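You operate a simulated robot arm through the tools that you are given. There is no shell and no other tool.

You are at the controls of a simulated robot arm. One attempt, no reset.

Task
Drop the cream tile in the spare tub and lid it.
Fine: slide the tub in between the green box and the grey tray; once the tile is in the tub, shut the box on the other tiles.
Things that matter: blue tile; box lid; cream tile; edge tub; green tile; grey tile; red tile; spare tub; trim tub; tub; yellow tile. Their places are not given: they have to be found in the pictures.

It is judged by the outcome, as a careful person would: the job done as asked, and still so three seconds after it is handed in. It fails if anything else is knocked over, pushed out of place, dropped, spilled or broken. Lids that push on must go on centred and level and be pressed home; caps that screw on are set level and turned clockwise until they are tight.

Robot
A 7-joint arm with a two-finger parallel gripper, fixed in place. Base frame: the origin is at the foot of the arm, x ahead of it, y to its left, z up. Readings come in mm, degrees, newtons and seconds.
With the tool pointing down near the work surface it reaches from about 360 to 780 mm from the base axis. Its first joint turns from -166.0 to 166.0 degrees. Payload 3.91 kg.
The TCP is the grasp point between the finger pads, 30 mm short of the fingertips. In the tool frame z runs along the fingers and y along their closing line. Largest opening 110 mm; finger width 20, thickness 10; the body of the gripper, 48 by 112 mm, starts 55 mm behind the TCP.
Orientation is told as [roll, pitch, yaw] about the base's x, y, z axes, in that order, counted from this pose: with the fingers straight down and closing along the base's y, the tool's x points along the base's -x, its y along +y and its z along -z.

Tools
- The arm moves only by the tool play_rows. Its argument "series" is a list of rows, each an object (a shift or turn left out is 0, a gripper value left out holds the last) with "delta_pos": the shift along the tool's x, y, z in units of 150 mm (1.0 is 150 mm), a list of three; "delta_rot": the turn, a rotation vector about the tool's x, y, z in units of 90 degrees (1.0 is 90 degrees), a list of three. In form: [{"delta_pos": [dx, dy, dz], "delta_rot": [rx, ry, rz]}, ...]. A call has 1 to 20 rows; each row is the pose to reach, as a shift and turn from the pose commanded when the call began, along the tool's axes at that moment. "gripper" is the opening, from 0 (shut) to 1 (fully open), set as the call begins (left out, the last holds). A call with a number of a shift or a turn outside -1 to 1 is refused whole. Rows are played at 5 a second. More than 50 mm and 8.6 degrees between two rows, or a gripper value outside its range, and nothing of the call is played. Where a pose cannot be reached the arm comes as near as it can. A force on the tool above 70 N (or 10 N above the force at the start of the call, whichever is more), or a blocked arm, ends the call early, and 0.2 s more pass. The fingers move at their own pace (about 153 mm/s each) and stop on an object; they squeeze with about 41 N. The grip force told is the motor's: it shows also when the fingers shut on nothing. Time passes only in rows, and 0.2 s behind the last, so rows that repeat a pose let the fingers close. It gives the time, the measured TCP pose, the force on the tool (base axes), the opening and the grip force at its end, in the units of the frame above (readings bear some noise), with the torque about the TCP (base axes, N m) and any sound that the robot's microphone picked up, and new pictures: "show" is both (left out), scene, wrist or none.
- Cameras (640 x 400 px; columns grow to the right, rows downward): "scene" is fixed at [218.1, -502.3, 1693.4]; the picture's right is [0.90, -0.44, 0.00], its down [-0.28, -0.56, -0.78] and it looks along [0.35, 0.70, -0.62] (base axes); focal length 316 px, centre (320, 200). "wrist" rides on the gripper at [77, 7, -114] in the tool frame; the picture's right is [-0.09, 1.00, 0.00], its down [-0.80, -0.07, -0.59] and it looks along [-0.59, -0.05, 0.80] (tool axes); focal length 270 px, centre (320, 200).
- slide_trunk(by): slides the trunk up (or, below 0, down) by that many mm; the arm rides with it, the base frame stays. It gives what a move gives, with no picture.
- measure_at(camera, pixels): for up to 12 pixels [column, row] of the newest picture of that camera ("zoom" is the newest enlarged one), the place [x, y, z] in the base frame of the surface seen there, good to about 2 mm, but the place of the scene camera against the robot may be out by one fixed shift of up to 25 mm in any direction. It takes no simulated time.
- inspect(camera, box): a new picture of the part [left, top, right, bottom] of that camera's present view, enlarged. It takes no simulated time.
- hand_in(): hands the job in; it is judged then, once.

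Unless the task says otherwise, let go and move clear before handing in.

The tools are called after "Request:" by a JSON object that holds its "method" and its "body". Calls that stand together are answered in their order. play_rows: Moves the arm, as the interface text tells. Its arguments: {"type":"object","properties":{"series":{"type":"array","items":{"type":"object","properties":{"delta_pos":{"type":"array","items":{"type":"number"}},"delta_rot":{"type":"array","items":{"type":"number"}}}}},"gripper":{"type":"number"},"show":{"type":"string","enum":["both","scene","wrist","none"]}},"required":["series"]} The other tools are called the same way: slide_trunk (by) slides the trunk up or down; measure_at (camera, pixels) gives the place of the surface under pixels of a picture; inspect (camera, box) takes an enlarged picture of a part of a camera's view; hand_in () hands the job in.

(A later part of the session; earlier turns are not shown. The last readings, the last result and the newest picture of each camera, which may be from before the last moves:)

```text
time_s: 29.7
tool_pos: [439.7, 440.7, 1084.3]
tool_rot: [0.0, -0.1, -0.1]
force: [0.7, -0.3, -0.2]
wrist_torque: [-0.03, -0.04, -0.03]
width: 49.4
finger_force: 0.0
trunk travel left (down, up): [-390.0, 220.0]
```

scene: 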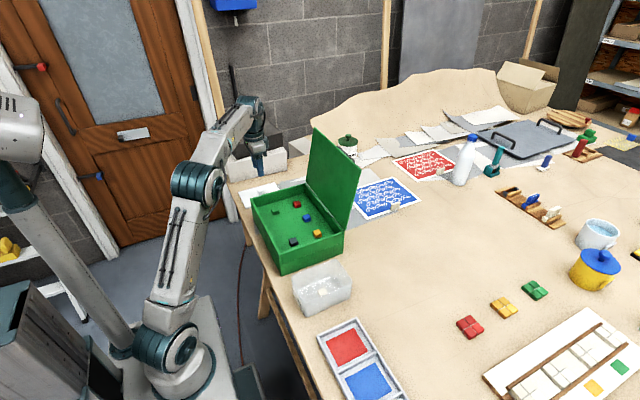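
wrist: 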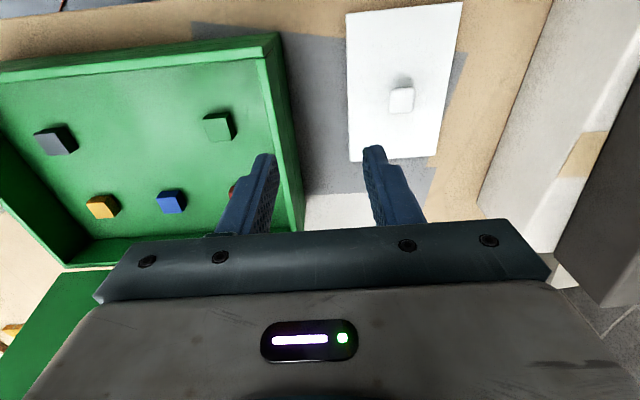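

The plate is in view at (400,85) with its knob at (402,100). I'll measure its corners and knob, and the white carton beside it.

Request:
{"method": "inspect", "body": {"camera": "wrist", "box": [330, 0, 490, 165]}}

Request:
{"method": "measure_at", "body": {"camera": "wrist", "pixels": [[349, 16], [460, 5], [436, 155], [352, 157], [402, 99], [394, 91], [411, 90], [393, 109], [411, 109], [545, 60], [500, 160], [400, 130]]}}

```text
2.42 times, centred on (410, 82) of wrist
```

zoom: 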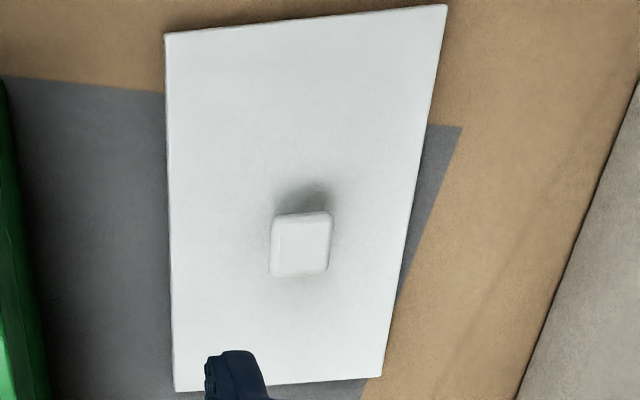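

```text
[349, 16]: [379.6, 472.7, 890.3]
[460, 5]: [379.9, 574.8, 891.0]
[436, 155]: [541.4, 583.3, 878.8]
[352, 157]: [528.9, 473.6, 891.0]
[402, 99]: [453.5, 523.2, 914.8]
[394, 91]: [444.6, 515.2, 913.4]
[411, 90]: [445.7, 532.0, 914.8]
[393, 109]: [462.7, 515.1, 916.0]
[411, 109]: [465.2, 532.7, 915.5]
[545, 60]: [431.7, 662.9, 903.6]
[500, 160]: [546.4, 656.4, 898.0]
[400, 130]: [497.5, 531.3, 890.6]
```

The plate spans x 379–531, y 471–575 with its top at 890.5 and knob centre at about (454,523.5), so it matches the tub rim. I'll centre over the knob and go partway down.

Request:
{"method": "play_rows", "body": {"series": [{"delta_pos": [-0.05, 0.3, 0]}, {"delta_pos": [-0.095, 0.55, 0]}, {"delta_pos": [-0.095, 0.55, 0.3]}, {"delta_pos": [-0.095, 0.55, 0.55]}, {"delta_pos": [-0.095, 0.55, 0.7]}, {"delta_pos": [-0.095, 0.55, 0.7]}]}}

```text
time_s: 31.1
tool_pos: [453.9, 521.9, 978.5]
tool_rot: [0.1, -0.3, 0.0]
force: [0.7, 0.1, 0.2]
wrist_torque: [-0.02, -0.02, 0.01]
width: 49.5
finger_force: 0.0
out of reach, approached as far as the arm can: row 2
trunk travel left (down, up): [-390.0, 220.0]
```

scene: 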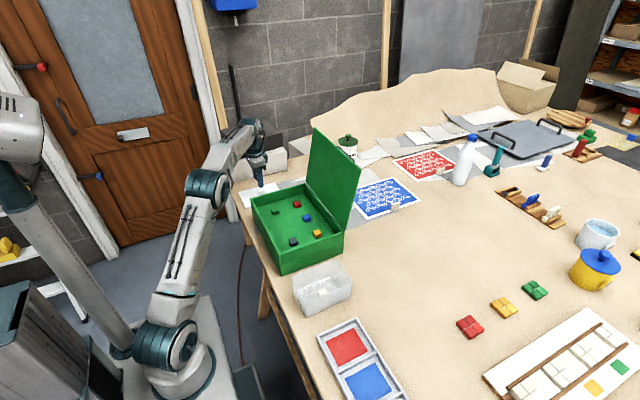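
wrist: 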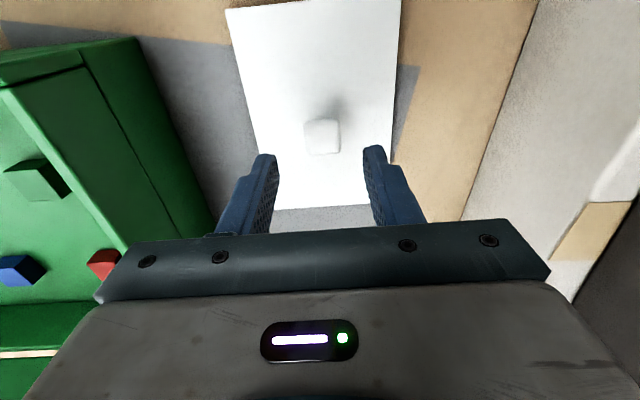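

The knob is at (322,135), centred between the fingers. I'll measure the plate edges and knob once more from here, so I know the knob's offset from the plate centre.

Request:
{"method": "measure_at", "body": {"camera": "wrist", "pixels": [[322, 128], [307, 135], [340, 135], [322, 152], [250, 110], [252, 110], [396, 110], [393, 110], [330, 203], [330, 200], [300, 4], [300, 8]]}}

Request:
{"method": "inspect", "body": {"camera": "wrist", "box": [220, 0, 410, 220]}}

```text
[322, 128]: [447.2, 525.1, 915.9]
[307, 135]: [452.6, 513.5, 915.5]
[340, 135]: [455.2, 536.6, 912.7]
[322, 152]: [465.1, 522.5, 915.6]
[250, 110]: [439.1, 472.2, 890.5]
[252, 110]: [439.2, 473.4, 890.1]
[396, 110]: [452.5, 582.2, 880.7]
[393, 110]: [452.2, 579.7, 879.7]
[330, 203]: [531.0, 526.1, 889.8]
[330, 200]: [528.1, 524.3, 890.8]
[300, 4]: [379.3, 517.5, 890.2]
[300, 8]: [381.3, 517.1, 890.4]
```

```text
1.82 times, centred on (315, 110) of wrist
```

zoom: 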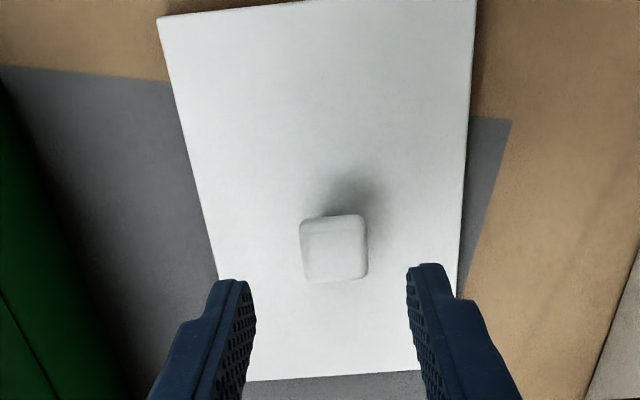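

The plate spans x 379–531 and y 471.5–576 with the knob at its middle (455,524). I'll go down around the knob with the tips just above the plate.

Request:
{"method": "play_rows", "body": {"series": [{"delta_pos": [-0.007, 0.007, 0.15]}, {"delta_pos": [-0.007, 0.007, 0.28]}, {"delta_pos": [-0.007, 0.007, 0.365]}, {"delta_pos": [-0.007, 0.007, 0.365]}], "show": "wrist"}}

Request:
{"method": "play_rows", "body": {"series": [{"delta_pos": [0, 0, 0]}, {"delta_pos": [0, 0, 0]}, {"delta_pos": [0, 0, 0]}], "gripper": 0.02, "show": "wrist"}}

```text
time_s: 32.1
tool_pos: [454.6, 524.2, 924.5]
tool_rot: [0.1, -0.2, 0.0]
force: [0.2, 0.2, 0.3]
wrist_torque: [0.0, 0.02, 0.0]
width: 49.1
finger_force: 0.1
trunk travel left (down, up): [-390.0, 220.0]
```

wrist: 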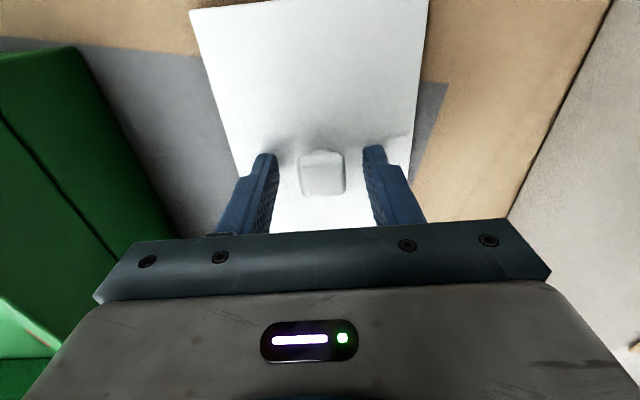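

```text
time_s: 32.9
tool_pos: [455.2, 523.2, 924.5]
tool_rot: [0.0, -0.3, -0.1]
force: [-0.3, 0.8, 1.0]
wrist_torque: [-0.02, -0.06, 0.04]
width: 24.6
finger_force: 40.8
trunk travel left (down, up): [-390.0, 220.0]
```

wrist: 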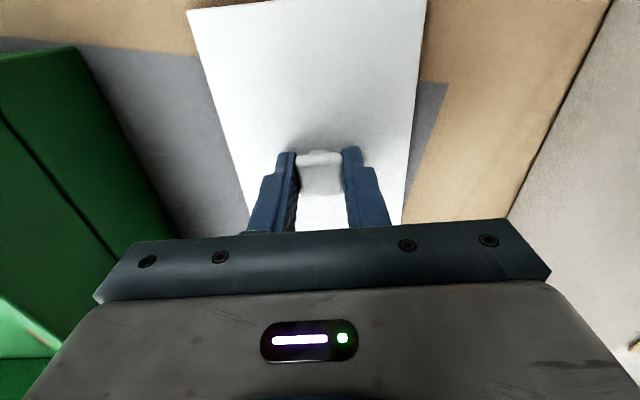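

The knob is held at 24.6 mm. I'll lift straight up and check the plate hangs level.

Request:
{"method": "play_rows", "body": {"series": [{"delta_pos": [0, 0, -0.1]}, {"delta_pos": [0, 0, -0.3]}, {"delta_pos": [0, 0, -0.6]}, {"delta_pos": [0, 0, -0.85]}, {"delta_pos": [0, 0, -0.85]}]}}

```text
time_s: 34.1
tool_pos: [454.4, 523.0, 1052.8]
tool_rot: [0.0, -0.3, 0.0]
force: [-0.4, 0.0, -0.6]
wrist_torque: [-0.01, -0.01, 0.01]
width: 24.7
finger_force: 41.0
trunk travel left (down, up): [-390.0, 220.0]
```

scene: 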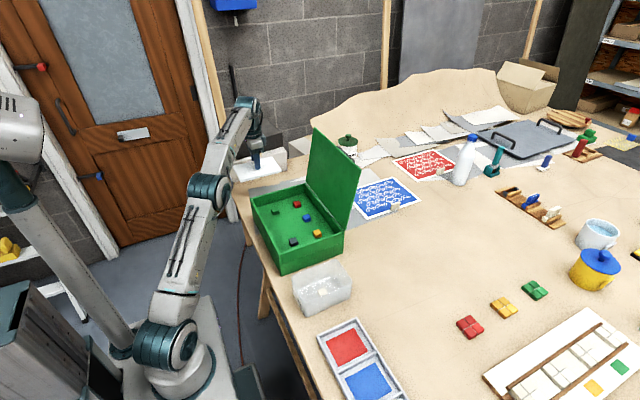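
wrist: 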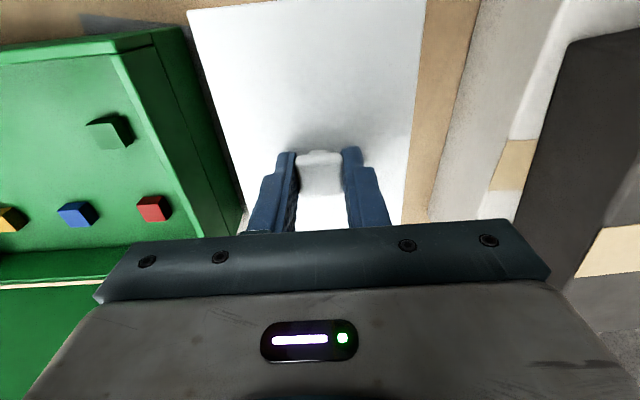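

The plate is level and held. I'll carry it −y over the box in stages.

Request:
{"method": "play_rows", "body": {"series": [{"delta_pos": [0, -0.25, -0.05]}, {"delta_pos": [0, -0.5, -0.1]}, {"delta_pos": [0, -0.75, -0.1]}, {"delta_pos": [0, -1, -0.1]}, {"delta_pos": [0, -1, -0.1]}], "show": "none"}}

Request:
{"method": "play_rows", "body": {"series": [{"delta_pos": [0, -0.25, 0]}, {"delta_pos": [0, -0.5, 0]}, {"delta_pos": [0, -0.75, 0]}, {"delta_pos": [0, -1, 0]}, {"delta_pos": [0, -1, 0]}], "show": "none"}}

Request:
{"method": "play_rows", "body": {"series": [{"delta_pos": [-0.02, -0.25, 0]}, {"delta_pos": [-0.04, -0.5, 0]}, {"delta_pos": [-0.07, -0.75, 0]}, {"delta_pos": [-0.09, -1, 0]}, {"delta_pos": [-0.09, -1, 0]}], "show": "scene"}}

```text
time_s: 35.3
tool_pos: [454.8, 372.5, 1066.4]
tool_rot: [0.0, -0.2, 0.0]
force: [0.1, -0.5, 0.3]
wrist_torque: [0.02, -0.02, 0.0]
width: 24.8
finger_force: 40.8
trunk travel left (down, up): [-390.0, 220.0]
```

```text
time_s: 36.5
tool_pos: [453.6, 222.9, 1067.1]
tool_rot: [0.0, -0.2, 0.1]
force: [-0.1, 0.1, -0.3]
wrist_torque: [-0.01, 0.02, 0.02]
width: 24.6
finger_force: 41.4
trunk travel left (down, up): [-390.0, 220.0]
```

```text
time_s: 37.7
tool_pos: [468.5, 73.1, 1065.8]
tool_rot: [0.0, -0.2, 0.0]
force: [-0.3, -0.6, -0.5]
wrist_torque: [0.03, 0.01, 0.0]
width: 24.5
finger_force: 41.7
trunk travel left (down, up): [-390.0, 220.0]
```

scene: 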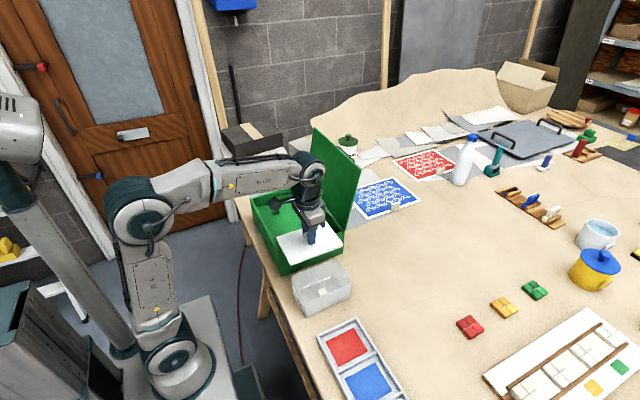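

The plate is over the box's near side and held level. I'll bring it over the tub at (468.5,−9) and lower to about 10 mm above the rim to check alignment.

Request:
{"method": "play_rows", "body": {"series": [{"delta_pos": [0, -0.25, 0]}, {"delta_pos": [0, -0.547, 0]}, {"delta_pos": [0, -0.547, 0.15]}, {"delta_pos": [0, -0.547, 0.3]}, {"delta_pos": [0, -0.547, 0.36]}, {"delta_pos": [0, -0.547, 0.36]}]}}

Request:
{"method": "inspect", "body": {"camera": "scene", "box": [270, 240, 370, 330]}}

Request:
{"method": "inspect", "body": {"camera": "wrist", "box": [160, 0, 480, 230]}}

```text
time_s: 39.1
tool_pos: [467.7, -9.5, 1010.7]
tool_rot: [0.1, -0.2, 0.0]
force: [0.3, 0.3, -0.2]
wrist_torque: [-0.01, -0.02, 0.03]
width: 24.4
finger_force: 40.9
trunk travel left (down, up): [-390.0, 220.0]
```

scene: 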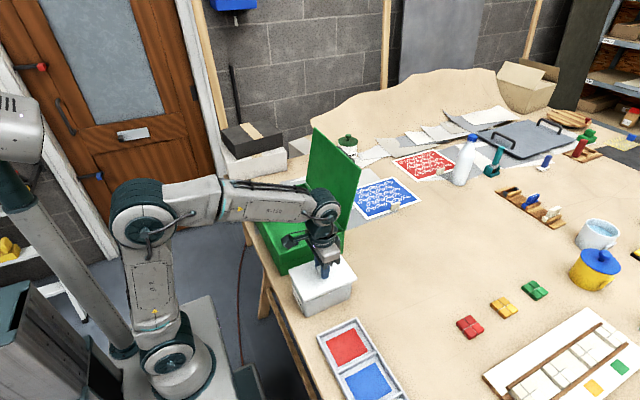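
wrist: 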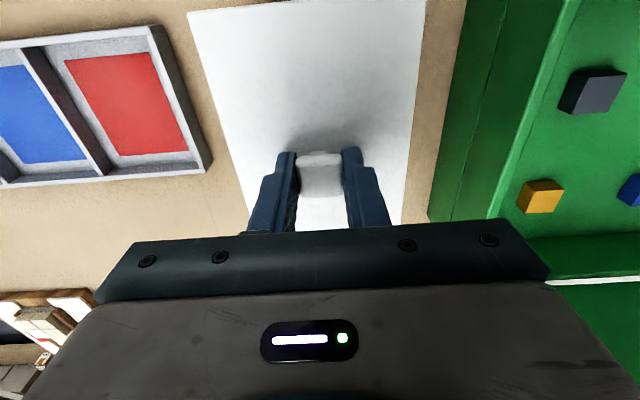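

```text
4.44 times, centred on (320, 285) of scene
```

zoom: 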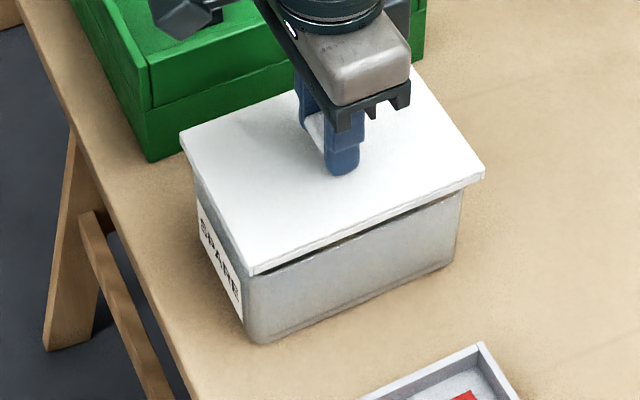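

```text
1.74 times, centred on (320, 115) of wrist
```

zoom: 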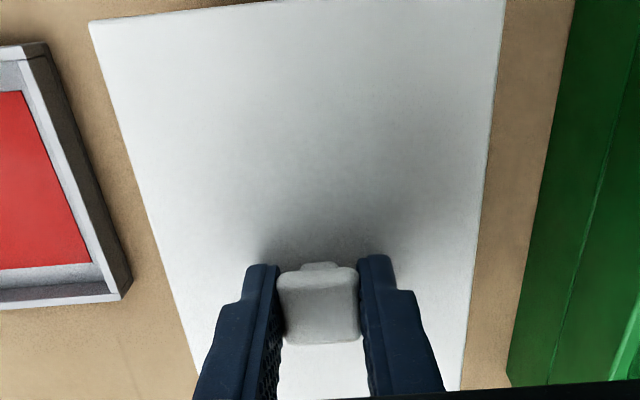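

In the scene zoom the plate looks close to aligned, but its right corner (484,178) may overhang more than the left one (250,272). I'll zoom in and measure before pressing.

Request:
{"method": "inspect", "body": {"camera": "scene", "box": [305, 265, 360, 325]}}

Request:
{"method": "inspect", "body": {"camera": "scene", "box": [285, 260, 340, 320]}}

```text
6.67 times, centred on (332, 295) of scene
```

zoom: 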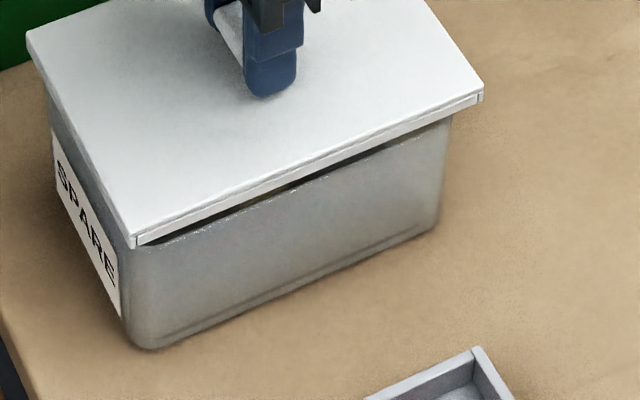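

```text
6.67 times, centred on (312, 290) of scene
```

zoom: 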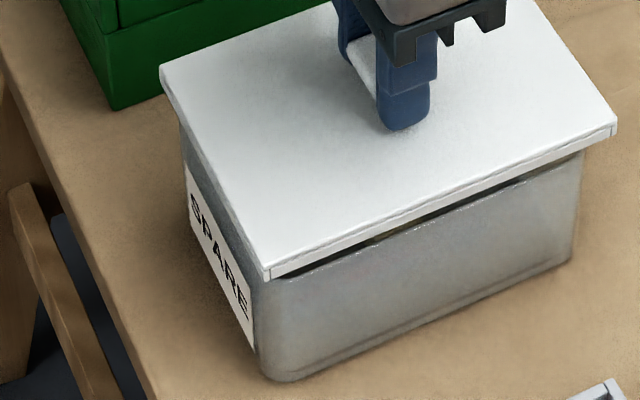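

I'll zoom closer on the front edge and the two front corners to measure the lid against the rim in the same camera.

Request:
{"method": "inspect", "body": {"camera": "scene", "box": [325, 270, 360, 295]}}

Request:
{"method": "measure_at", "body": {"camera": "zoom", "pixels": [[100, 150], [100, 190], [100, 230], [200, 130], [200, 160], [200, 190], [300, 100], [300, 130], [300, 150], [400, 90], [400, 110], [400, 140]]}}

Request:
{"method": "inspect", "body": {"camera": "scene", "box": [295, 285, 330, 310]}}

```text
16.00 times, centred on (342, 282) of scene
```

zoom: 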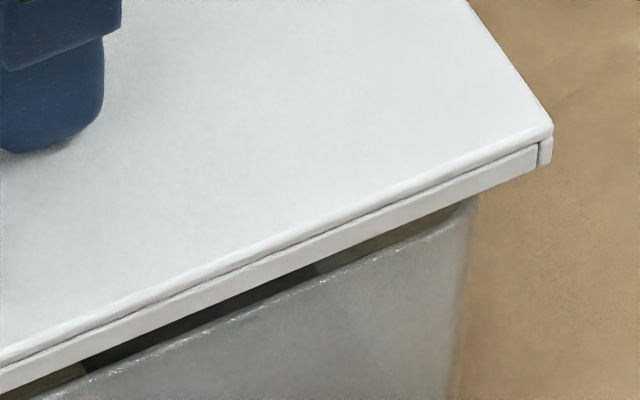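

```text
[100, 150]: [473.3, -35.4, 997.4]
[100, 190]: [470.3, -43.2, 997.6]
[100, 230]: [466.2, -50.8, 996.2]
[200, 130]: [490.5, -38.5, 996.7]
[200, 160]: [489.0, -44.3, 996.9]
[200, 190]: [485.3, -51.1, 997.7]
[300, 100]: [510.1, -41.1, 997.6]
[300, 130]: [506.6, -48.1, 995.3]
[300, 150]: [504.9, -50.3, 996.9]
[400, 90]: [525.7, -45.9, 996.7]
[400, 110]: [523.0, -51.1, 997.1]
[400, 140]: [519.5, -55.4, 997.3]
```

```text
16.00 times, centred on (312, 298) of scene
```

zoom: 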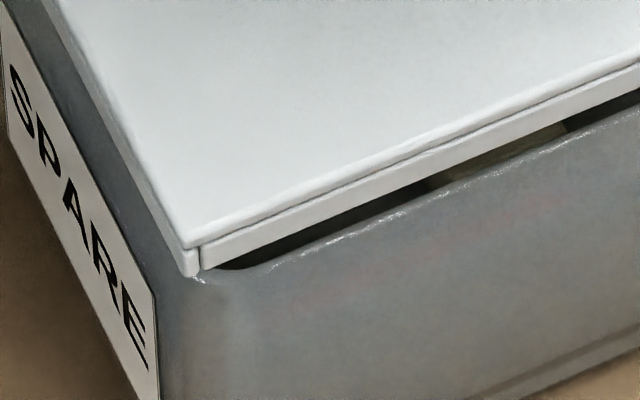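

The lid has a skirt that fits over the rim and now sits roughly evenly around it (front overhang about 3–5 mm). I'll lower 8 mm more to just above the rim and check again.

Request:
{"method": "play_rows", "body": {"series": [{"delta_pos": [0, 0.003, 0.03]}, {"delta_pos": [0, 0.003, 0.055]}, {"delta_pos": [0, 0.003, 0.055]}]}}

Request:
{"method": "inspect", "body": {"camera": "scene", "box": [325, 270, 360, 295]}}

Request:
{"method": "inspect", "body": {"camera": "scene", "box": [295, 285, 330, 310]}}

Request:
{"method": "inspect", "body": {"camera": "scene", "box": [275, 255, 310, 280]}}

```text
time_s: 39.9
tool_pos: [468.3, -7.8, 1005.1]
tool_rot: [0.0, -0.1, 0.0]
force: [0.6, 0.0, -1.1]
wrist_torque: [0.01, -0.01, -0.01]
width: 24.8
finger_force: 41.0
trunk travel left (down, up): [-390.0, 220.0]
```

scene: 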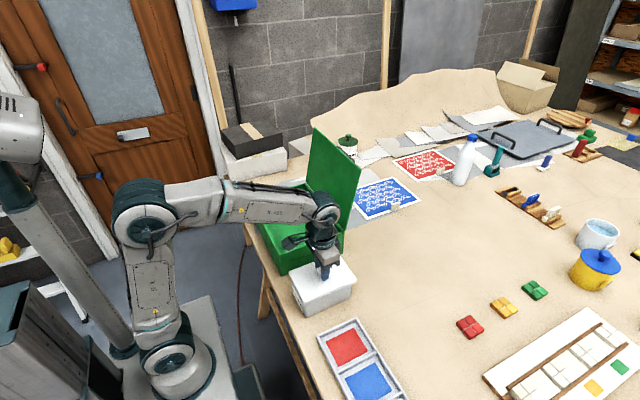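
wrist: 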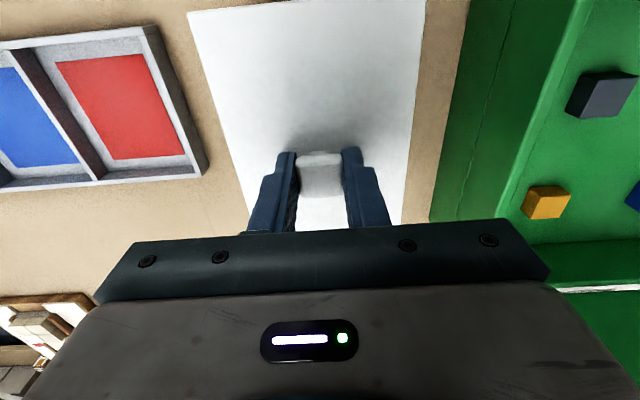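

```text
16.00 times, centred on (342, 282) of scene
```

zoom: 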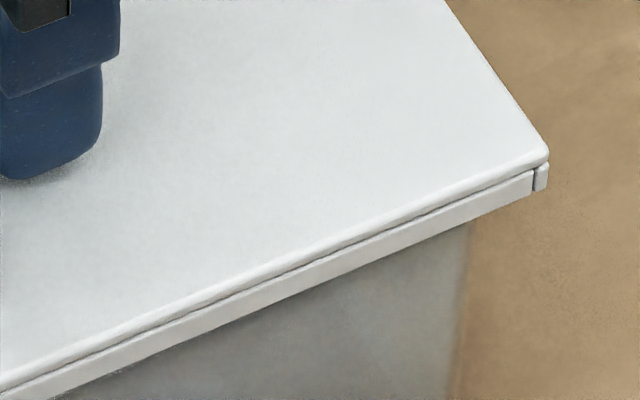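

```text
16.00 times, centred on (312, 298) of scene
```

zoom: 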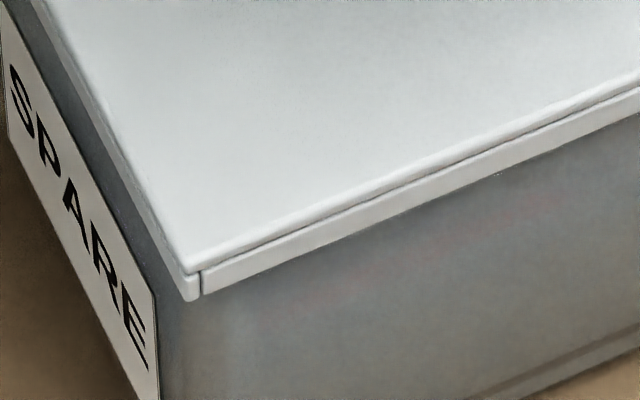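

```text
16.00 times, centred on (292, 268) of scene
```

zoom: 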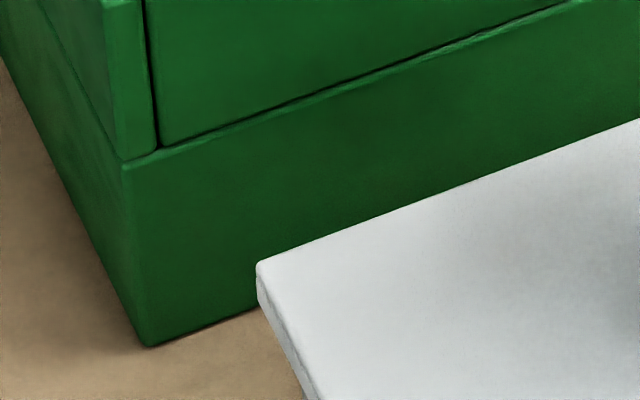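

The skirt is about 6 mm above the rim with no contact yet. I'll measure points on the lid's front and left skirt strips against the tub walls just below them, to check centring in one camera.

Request:
{"method": "inspect", "body": {"camera": "scene", "box": [295, 285, 330, 310]}}

Request:
{"method": "measure_at", "body": {"camera": "zoom", "pixels": [[250, 270], [350, 225], [450, 185], [550, 140], [300, 290], [350, 270], [400, 250], [450, 225], [500, 205], [550, 180], [600, 160], [260, 310]]}}

Request:
{"method": "measure_at", "body": {"camera": "zoom", "pixels": [[95, 110], [120, 155], [140, 195], [160, 235], [175, 265], [60, 80], [80, 120], [100, 165], [120, 205], [135, 240], [145, 265], [40, 60]]}}

```text
16.00 times, centred on (312, 298) of scene
```

zoom: 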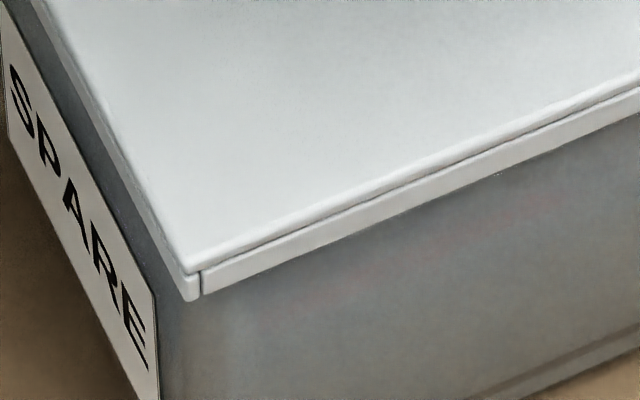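

```text
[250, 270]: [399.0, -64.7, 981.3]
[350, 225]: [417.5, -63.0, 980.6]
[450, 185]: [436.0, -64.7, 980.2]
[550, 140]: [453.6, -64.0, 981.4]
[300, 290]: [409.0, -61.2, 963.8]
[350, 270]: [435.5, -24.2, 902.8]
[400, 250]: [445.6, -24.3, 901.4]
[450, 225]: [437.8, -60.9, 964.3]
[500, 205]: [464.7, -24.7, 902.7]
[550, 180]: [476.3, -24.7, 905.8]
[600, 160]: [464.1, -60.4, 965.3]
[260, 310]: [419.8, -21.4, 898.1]
```

```text
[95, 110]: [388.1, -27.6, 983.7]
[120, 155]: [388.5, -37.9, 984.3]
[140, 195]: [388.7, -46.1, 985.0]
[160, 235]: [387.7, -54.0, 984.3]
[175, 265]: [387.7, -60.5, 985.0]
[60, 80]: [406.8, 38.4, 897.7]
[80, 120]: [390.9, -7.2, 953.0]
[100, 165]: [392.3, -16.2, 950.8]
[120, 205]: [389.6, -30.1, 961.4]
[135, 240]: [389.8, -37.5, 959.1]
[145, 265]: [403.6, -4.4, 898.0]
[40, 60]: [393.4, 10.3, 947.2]
```

In the same camera the lid's front strip is at y −64 against the wall's −61, and its left strip at x 388 against 390–391. That puts it within about 1 mm of centred, so I'll lower slowly and watch the force.

Request:
{"method": "play_rows", "body": {"series": [{"delta_pos": [0, 0, 0.015]}, {"delta_pos": [0, 0, 0.03]}, {"delta_pos": [0, 0, 0.045]}, {"delta_pos": [0, 0, 0.045]}], "show": "none"}}

Request:
{"method": "play_rows", "body": {"series": [{"delta_pos": [0, 0, 0.01]}, {"delta_pos": [0, 0, 0.02]}, {"delta_pos": [0, 0, 0.02]}], "show": "scene"}}

```text
time_s: 40.9
tool_pos: [467.6, -8.9, 998.8]
tool_rot: [0.0, -0.3, 0.0]
force: [1.2, -0.2, 10.1]
wrist_torque: [0.0, 0.72, 0.02]
width: 24.6
finger_force: 40.6
trunk travel left (down, up): [-390.0, 220.0]
```

```text
time_s: 41.7
tool_pos: [468.1, -7.5, 995.9]
tool_rot: [0.0, -0.3, 0.0]
force: [3.3, 0.1, 17.9]
wrist_torque: [-0.02, 1.11, 0.02]
width: 24.8
finger_force: 40.8
trunk travel left (down, up): [-390.0, 220.0]
```

scene: 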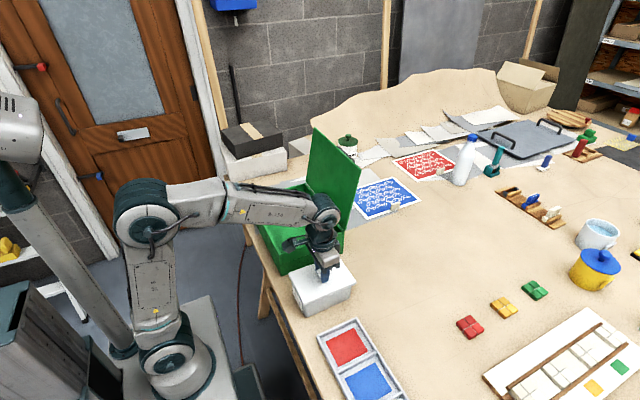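

Contact came at z≈999 with 10 N and rose to 18 N at 996, with a torque showing the load on the near (−x) edge. I'll look at how level the lid is before pressing further.

Request:
{"method": "inspect", "body": {"camera": "scene", "box": [325, 270, 360, 295]}}

Request:
{"method": "inspect", "body": {"camera": "scene", "box": [295, 285, 330, 310]}}

Request:
{"method": "measure_at", "body": {"camera": "zoom", "pixels": [[250, 240], [350, 180], [450, 140], [560, 90], [200, 230], [150, 130], [100, 60], [300, 120], [400, 60], [120, 150], [150, 215], [300, 275]]}}

Request:
{"method": "inspect", "body": {"camera": "scene", "box": [280, 255, 365, 315]}}

Request:
{"method": "measure_at", "body": {"camera": "zoom", "pixels": [[110, 130], [150, 190], [200, 260], [250, 270], [350, 250], [400, 230], [450, 210], [520, 180], [480, 130], [440, 80], [200, 150], [300, 230]]}}

```text
16.00 times, centred on (342, 282) of scene
```

zoom: 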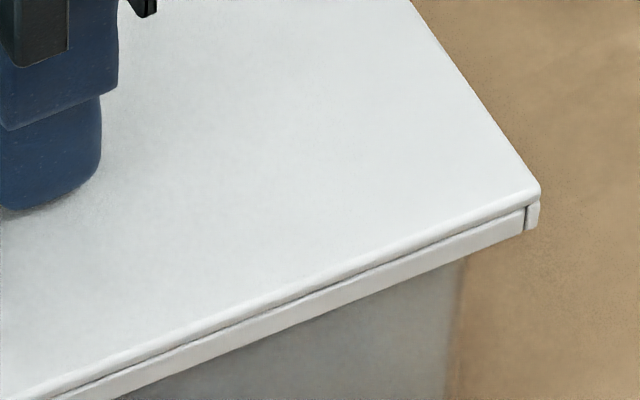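

```text
16.00 times, centred on (312, 298) of scene
```

zoom: 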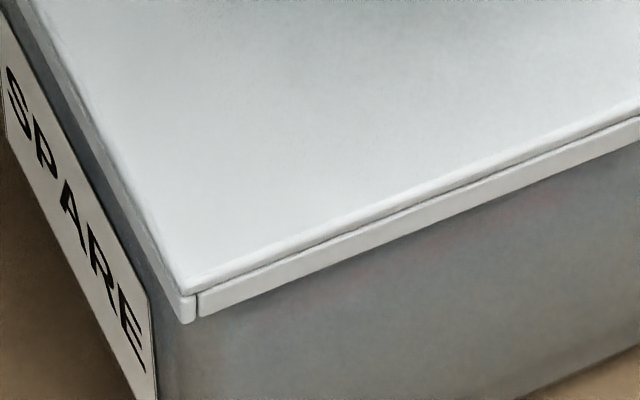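

```text
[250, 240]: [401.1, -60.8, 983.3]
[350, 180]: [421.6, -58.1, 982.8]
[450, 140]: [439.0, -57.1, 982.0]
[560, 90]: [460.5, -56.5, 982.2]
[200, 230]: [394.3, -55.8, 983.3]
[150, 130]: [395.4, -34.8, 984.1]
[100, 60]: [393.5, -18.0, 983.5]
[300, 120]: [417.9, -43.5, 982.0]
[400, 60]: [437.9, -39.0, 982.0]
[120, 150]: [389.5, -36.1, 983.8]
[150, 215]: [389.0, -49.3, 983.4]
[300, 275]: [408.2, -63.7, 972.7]
```

```text
6.67 times, centred on (322, 285) of scene
```

zoom: 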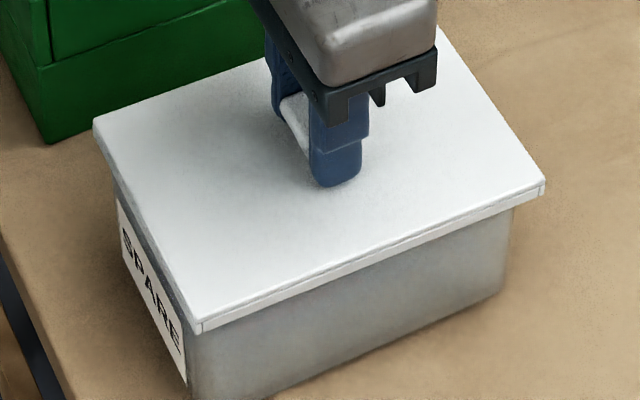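

```text
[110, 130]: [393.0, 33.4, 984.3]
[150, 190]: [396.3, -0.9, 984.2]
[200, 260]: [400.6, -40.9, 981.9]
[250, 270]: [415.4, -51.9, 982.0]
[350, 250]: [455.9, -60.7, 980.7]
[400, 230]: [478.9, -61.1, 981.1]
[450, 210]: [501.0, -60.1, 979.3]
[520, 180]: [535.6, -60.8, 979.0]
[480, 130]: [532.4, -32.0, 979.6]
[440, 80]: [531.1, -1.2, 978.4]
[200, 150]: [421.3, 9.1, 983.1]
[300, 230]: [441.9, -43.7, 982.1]
```

The lid top reads 984 at the near edge and 979 at the far edge, so the near skirt strip has caught on the rim and the lid is about 1–2 mm too far in +x. I'll ease up slightly, shift −x by 1.5 mm, and read the force again.

Request:
{"method": "play_rows", "body": {"series": [{"delta_pos": [0, 0, -0.012]}, {"delta_pos": [0.005, 0, -0.015]}, {"delta_pos": [0.011, 0, -0.015]}, {"delta_pos": [0.011, 0, -0.015]}], "show": "none"}}

Request:
{"method": "play_rows", "body": {"series": [{"delta_pos": [0, 0, 0.008]}, {"delta_pos": [0, 0, 0.015]}, {"delta_pos": [0, 0, 0.015]}], "show": "scene"}}

Request:
{"method": "inspect", "body": {"camera": "scene", "box": [280, 255, 365, 315]}}

Request:
{"method": "measure_at", "body": {"camera": "zoom", "pixels": [[115, 130], [150, 190], [170, 220], [250, 270], [350, 250], [400, 230], [450, 210], [520, 180], [480, 130], [440, 80], [200, 150], [300, 230]]}}

```text
time_s: 42.7
tool_pos: [467.0, -6.5, 996.8]
tool_rot: [0.0, -0.2, 0.0]
force: [0.6, 0.5, -0.9]
wrist_torque: [0.0, -0.02, 0.0]
width: 24.7
finger_force: 40.7
trunk travel left (down, up): [-390.0, 220.0]
```

```text
time_s: 43.5
tool_pos: [467.7, -7.3, 995.4]
tool_rot: [0.0, -0.2, 0.0]
force: [-0.6, 0.6, -0.2]
wrist_torque: [-0.01, -0.02, -0.04]
width: 24.8
finger_force: 40.3
trunk travel left (down, up): [-390.0, 220.0]
```

scene: 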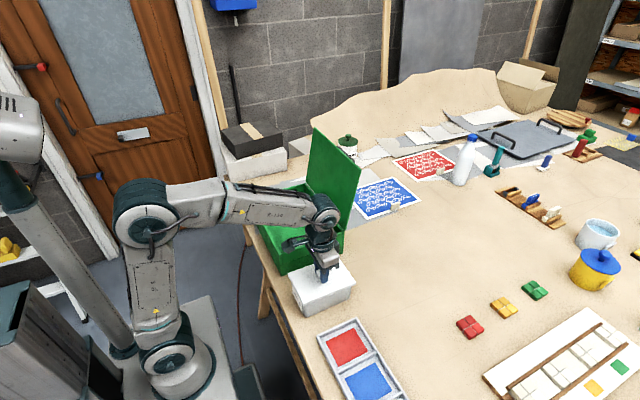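

```text
6.67 times, centred on (322, 285) of scene
```

zoom: 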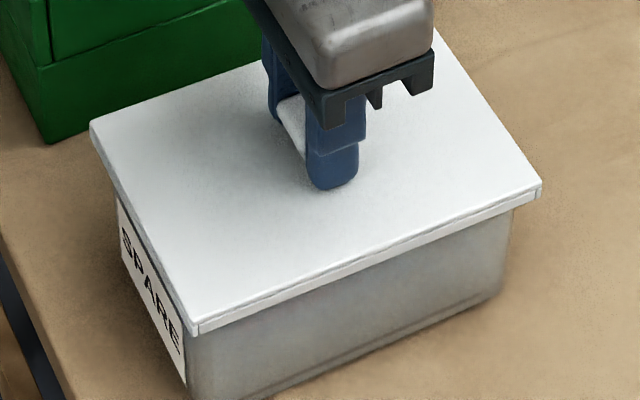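

```text
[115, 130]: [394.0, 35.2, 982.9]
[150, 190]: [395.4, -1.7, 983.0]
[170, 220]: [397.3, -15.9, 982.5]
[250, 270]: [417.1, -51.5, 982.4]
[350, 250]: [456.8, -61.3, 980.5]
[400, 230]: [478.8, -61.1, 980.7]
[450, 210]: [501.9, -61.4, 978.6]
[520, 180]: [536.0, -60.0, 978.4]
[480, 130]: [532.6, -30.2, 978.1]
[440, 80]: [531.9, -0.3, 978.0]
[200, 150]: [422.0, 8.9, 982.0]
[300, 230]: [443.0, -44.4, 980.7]
```

After the shift there is no force at z 995.4, so the near strip has cleared the rim. I'll press down in small steps.

Request:
{"method": "play_rows", "body": {"series": [{"delta_pos": [0, 0, 0.01]}, {"delta_pos": [0, 0, 0.02]}, {"delta_pos": [0, 0, 0.02]}], "show": "none"}}

Request:
{"method": "play_rows", "body": {"series": [{"delta_pos": [0, 0, 0.01]}, {"delta_pos": [0, 0, 0.01]}], "show": "scene"}}

Request:
{"method": "inspect", "body": {"camera": "scene", "box": [280, 255, 365, 315]}}

Request:
{"method": "measure_at", "body": {"camera": "zoom", "pixels": [[115, 130], [150, 190], [170, 220], [250, 270], [350, 250], [400, 230], [450, 210], [520, 180], [480, 130], [440, 80], [200, 150], [300, 230]]}}

```text
time_s: 44.3
tool_pos: [466.6, -7.6, 993.0]
tool_rot: [0.0, -0.4, 0.0]
force: [0.2, -0.5, 13.8]
wrist_torque: [-0.03, -1.04, 0.02]
width: 24.6
finger_force: 41.4
trunk travel left (down, up): [-390.0, 220.0]
```

```text
time_s: 44.9
tool_pos: [464.7, -8.1, 992.1]
tool_rot: [0.0, -0.3, -0.2]
force: [-1.5, -1.9, 21.1]
wrist_torque: [-0.02, -0.66, 0.02]
width: 25.0
finger_force: 41.4
trunk travel left (down, up): [-390.0, 220.0]
heard: snap
```

scene: 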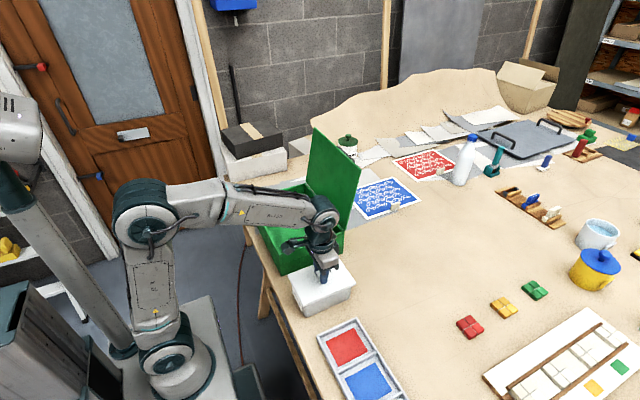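

```text
6.67 times, centred on (322, 285) of scene
```

zoom: 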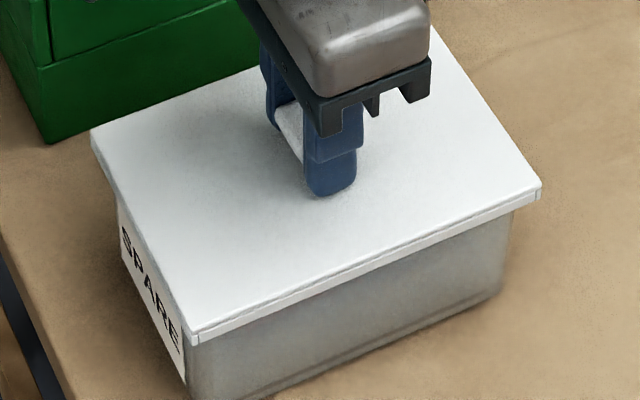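

```text
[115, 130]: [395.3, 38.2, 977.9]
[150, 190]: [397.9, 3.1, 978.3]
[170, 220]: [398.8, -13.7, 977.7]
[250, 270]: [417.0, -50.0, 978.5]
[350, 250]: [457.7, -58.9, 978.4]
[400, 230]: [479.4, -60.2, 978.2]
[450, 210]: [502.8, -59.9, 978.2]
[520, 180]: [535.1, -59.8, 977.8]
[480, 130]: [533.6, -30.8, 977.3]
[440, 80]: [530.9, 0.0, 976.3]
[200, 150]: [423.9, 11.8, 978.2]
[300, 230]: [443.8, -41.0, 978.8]
```

I heard a snap, and the lid top now reads level (978 near, 977 far in scene z). I'll press straight down a little more to be sure it is home.

Request:
{"method": "play_rows", "body": {"series": [{"delta_pos": [0, 0, 0.008]}, {"delta_pos": [0, 0, 0.016]}, {"delta_pos": [0, 0, 0.024]}, {"delta_pos": [0, 0, 0.03]}, {"delta_pos": [0, 0, 0.03]}], "show": "scene"}}

Request:
{"method": "inspect", "body": {"camera": "scene", "box": [280, 255, 365, 315]}}

Request:
{"method": "measure_at", "body": {"camera": "zoom", "pixels": [[115, 130], [150, 190], [170, 220], [250, 270], [350, 250], [400, 230], [450, 210], [520, 180], [480, 130], [440, 80], [200, 150], [300, 230]]}}

```text
time_s: 46.1
tool_pos: [466.1, -8.5, 989.2]
tool_rot: [0.0, -0.6, -0.1]
force: [0.0, -1.6, 50.7]
wrist_torque: [0.04, 0.19, -0.09]
width: 24.4
finger_force: 40.8
trunk travel left (down, up): [-390.0, 220.0]
```

scene: 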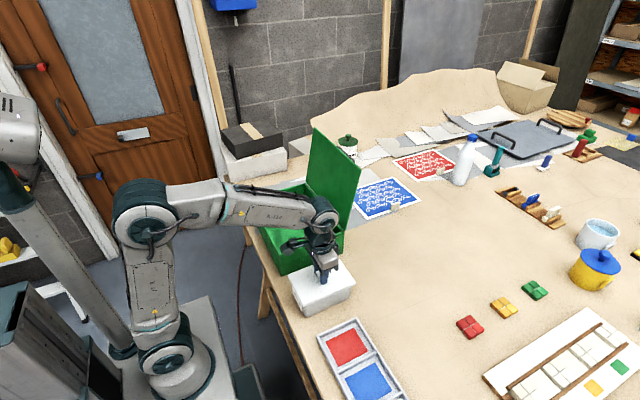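

```text
6.67 times, centred on (322, 285) of scene
```

zoom: 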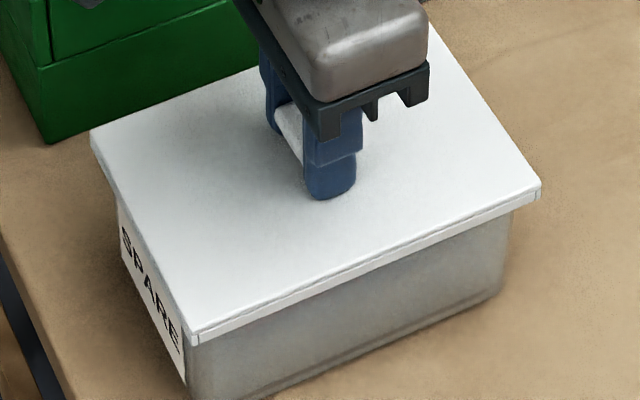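

```text
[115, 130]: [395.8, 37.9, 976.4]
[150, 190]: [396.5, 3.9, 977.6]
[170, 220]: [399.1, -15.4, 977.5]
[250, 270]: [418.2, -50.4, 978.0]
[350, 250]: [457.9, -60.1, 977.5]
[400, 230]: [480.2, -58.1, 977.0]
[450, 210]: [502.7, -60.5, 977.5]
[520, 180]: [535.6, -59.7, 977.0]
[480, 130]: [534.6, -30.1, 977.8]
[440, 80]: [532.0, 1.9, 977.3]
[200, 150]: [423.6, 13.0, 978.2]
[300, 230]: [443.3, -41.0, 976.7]
```

The lid is level at 977 all over, took 50 N with almost no torque, and did not move further, so it is seated. I'll relieve the load, open, and rise.

Request:
{"method": "play_rows", "body": {"series": [{"delta_pos": [0, 0, -0.02]}, {"delta_pos": [0, 0, -0.02]}], "show": "none"}}

Request:
{"method": "play_rows", "body": {"series": [{"delta_pos": [0, 0, 0]}, {"delta_pos": [0, 0, 0]}, {"delta_pos": [0, 0, -0.15]}, {"delta_pos": [0, 0, -0.4]}, {"delta_pos": [0, 0, -0.7]}, {"delta_pos": [0, 0, -0.7]}], "gripper": 0.45}}

Request:
{"method": "inspect", "body": {"camera": "scene", "box": [280, 255, 365, 315]}}

Request:
{"method": "measure_at", "body": {"camera": "zoom", "pixels": [[115, 130], [150, 190], [170, 220], [250, 270], [350, 250], [400, 230], [450, 210], [520, 180], [480, 130], [440, 80], [200, 150], [300, 230]]}}

```text
time_s: 46.7
tool_pos: [465.7, -7.1, 989.6]
tool_rot: [0.1, -0.3, 0.1]
force: [1.0, -2.3, 27.7]
wrist_torque: [-0.08, -0.95, -0.02]
width: 24.7
finger_force: 40.8
trunk travel left (down, up): [-390.0, 220.0]
```

```text
time_s: 48.1
tool_pos: [465.3, -8.8, 1094.6]
tool_rot: [0.0, -0.1, 0.0]
force: [-1.0, -0.4, -0.4]
wrist_torque: [0.01, -0.03, 0.03]
width: 49.6
finger_force: 0.0
trunk travel left (down, up): [-390.0, 220.0]
```

scene: 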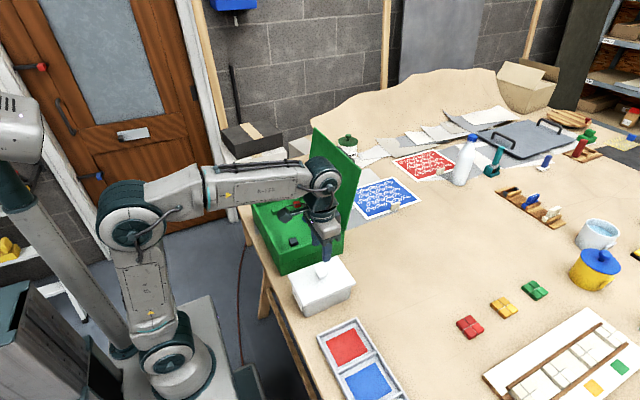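
wrist: 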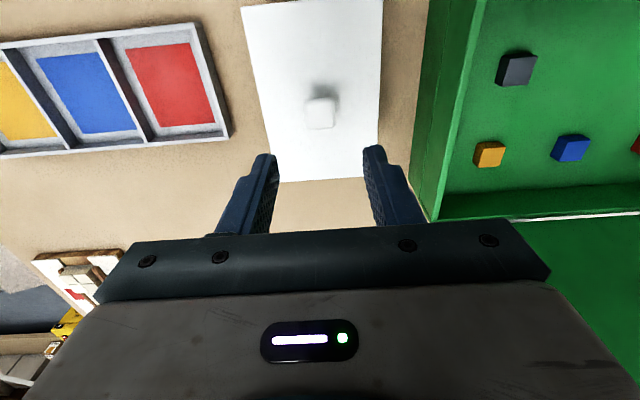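

```text
6.67 times, centred on (322, 285) of scene
```

zoom: 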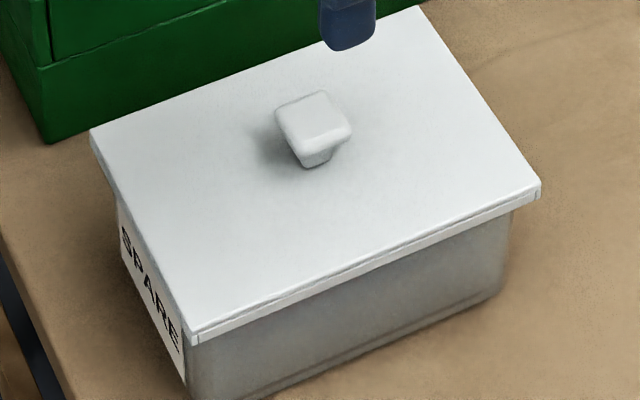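

```text
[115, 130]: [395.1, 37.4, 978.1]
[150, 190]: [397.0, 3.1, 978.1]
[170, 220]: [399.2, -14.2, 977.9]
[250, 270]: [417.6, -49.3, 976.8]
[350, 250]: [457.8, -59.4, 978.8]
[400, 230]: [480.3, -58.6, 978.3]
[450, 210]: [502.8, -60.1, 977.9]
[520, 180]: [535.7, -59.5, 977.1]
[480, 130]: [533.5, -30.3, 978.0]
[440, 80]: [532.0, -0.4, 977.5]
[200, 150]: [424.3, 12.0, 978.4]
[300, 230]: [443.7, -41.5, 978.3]
```

The lid sits level at 977–978 after release. I'll check its height in the wrist camera, and look at the box lid for the closing plan.

Request:
{"method": "measure_at", "body": {"camera": "wrist", "pixels": [[265, 50], [370, 50], [275, 120], [370, 120], [320, 170], [310, 20], [262, 100], [300, 178], [376, 120], [255, 20], [320, 112], [340, 60]]}}

Request:
{"method": "inspect", "body": {"camera": "scene", "box": [285, 275, 365, 325]}}

Request:
{"method": "inspect", "body": {"camera": "scene", "box": [240, 110, 380, 280]}}

```text
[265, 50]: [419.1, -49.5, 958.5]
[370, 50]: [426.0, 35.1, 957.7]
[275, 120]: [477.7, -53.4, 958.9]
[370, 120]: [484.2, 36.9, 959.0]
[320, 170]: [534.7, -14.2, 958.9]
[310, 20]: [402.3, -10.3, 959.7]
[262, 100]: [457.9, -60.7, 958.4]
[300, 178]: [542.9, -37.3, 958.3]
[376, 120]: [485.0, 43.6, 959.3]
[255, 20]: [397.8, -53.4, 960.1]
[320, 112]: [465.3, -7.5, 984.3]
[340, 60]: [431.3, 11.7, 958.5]
```

```text
8.00 times, centred on (325, 300) of scene
```

zoom: 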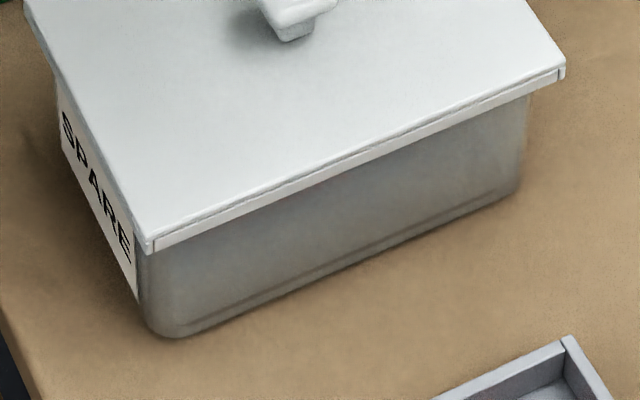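

```text
2.35 times, centred on (310, 195) of scene
```

zoom: 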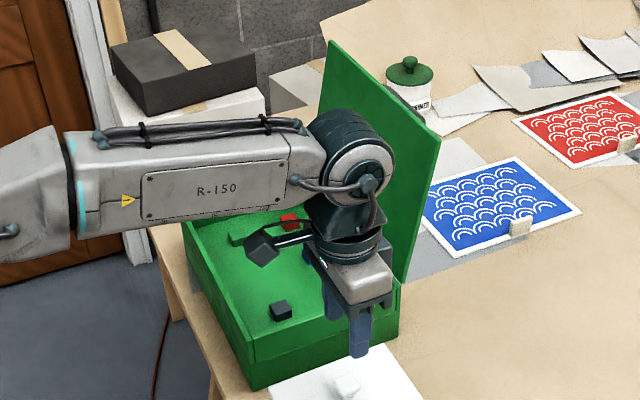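

The tub lid's top is level at 958.7, about 5 mm above the rim, so the tub is lidded. For the box I'll straddle the lid's top edge with the fingers along x so it can be lowered rather than slammed: raise the trunk first, then turn the tool 90°.

Request:
{"method": "slide_trunk", "body": {"by": 150}}

Request:
{"method": "play_rows", "body": {"series": [{"delta_rot": [0, 0, -0.09]}, {"delta_rot": [0, 0, -0.18]}, {"delta_rot": [0, 0, -0.27]}, {"delta_rot": [0, 0, -0.36]}, {"delta_rot": [0, 0, -0.45]}, {"delta_rot": [0, 0, -0.54]}, {"delta_rot": [0, 0, -0.63]}, {"delta_rot": [0, 0, -0.72]}, {"delta_rot": [0, 0, -0.81]}, {"delta_rot": [0, 0, -0.9]}, {"delta_rot": [0, 0, -0.99]}, {"delta_rot": [0, 0, -1]}, {"delta_rot": [0, 0, -1]}], "gripper": 0.8}}

```text
time_s: 49.9
tool_pos: [466.1, -7.7, 1242.9]
tool_rot: [0.0, -0.1, 0.0]
force: [0.2, -0.5, 0.3]
wrist_torque: [-0.03, -0.01, 0.0]
width: 49.6
finger_force: 0.1
trunk travel left (down, up): [-540.0, 70.0]
```

```text
time_s: 52.7
tool_pos: [465.4, -8.5, 1243.3]
tool_rot: [-0.2, 0.0, 90.0]
force: [-0.6, 0.1, 0.0]
wrist_torque: [0.01, -0.02, -0.03]
width: 88.0
finger_force: 0.1
trunk travel left (down, up): [-540.0, 70.0]
```

scene: 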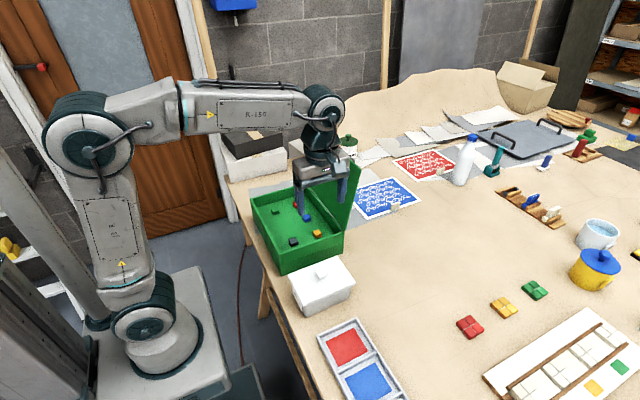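
wrist: 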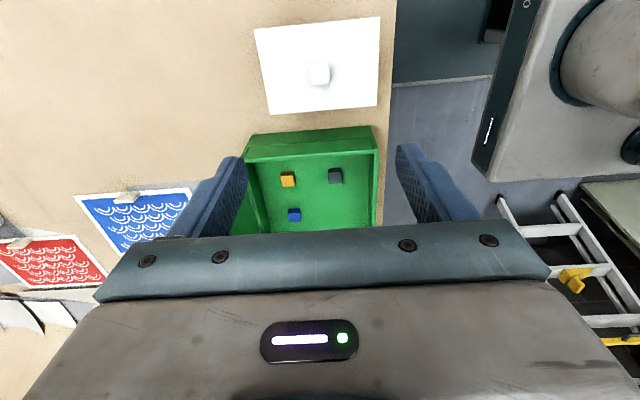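

The tool is turned (yaw 90). I'll zoom in on the box lid's edge in both cameras to get its top edge and thickness.

Request:
{"method": "inspect", "body": {"camera": "wrist", "box": [220, 100, 400, 240]}}

Request:
{"method": "inspect", "body": {"camera": "scene", "box": [300, 140, 390, 260]}}

Request:
{"method": "measure_at", "body": {"camera": "zoom", "pixels": [[440, 90], [435, 110], [420, 160], [400, 220], [380, 280], [370, 320], [425, 110], [410, 150], [395, 200], [430, 85], [400, 120], [390, 160]]}}

```text
2.86 times, centred on (310, 170) of wrist
```

zoom: 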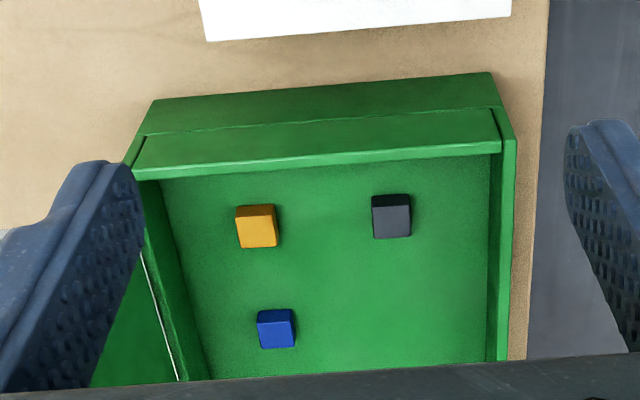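

```text
3.33 times, centred on (345, 200) of scene
```

zoom: 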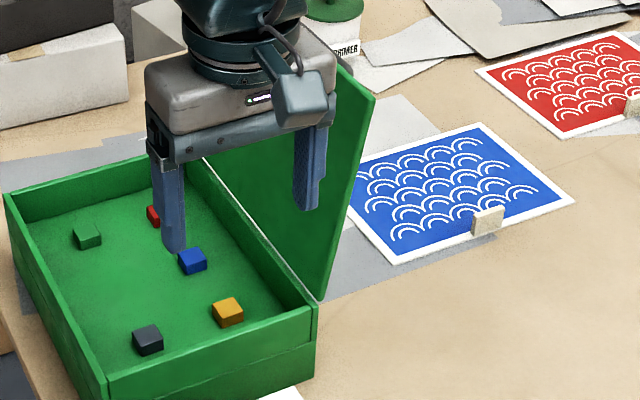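

```text
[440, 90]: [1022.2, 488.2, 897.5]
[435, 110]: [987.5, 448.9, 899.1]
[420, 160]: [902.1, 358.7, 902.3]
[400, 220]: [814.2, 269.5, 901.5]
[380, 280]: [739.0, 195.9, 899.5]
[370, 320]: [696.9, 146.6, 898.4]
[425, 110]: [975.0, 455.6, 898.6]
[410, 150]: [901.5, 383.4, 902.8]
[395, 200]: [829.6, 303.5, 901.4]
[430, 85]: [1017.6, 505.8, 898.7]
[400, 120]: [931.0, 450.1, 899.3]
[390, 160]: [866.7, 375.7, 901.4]
```

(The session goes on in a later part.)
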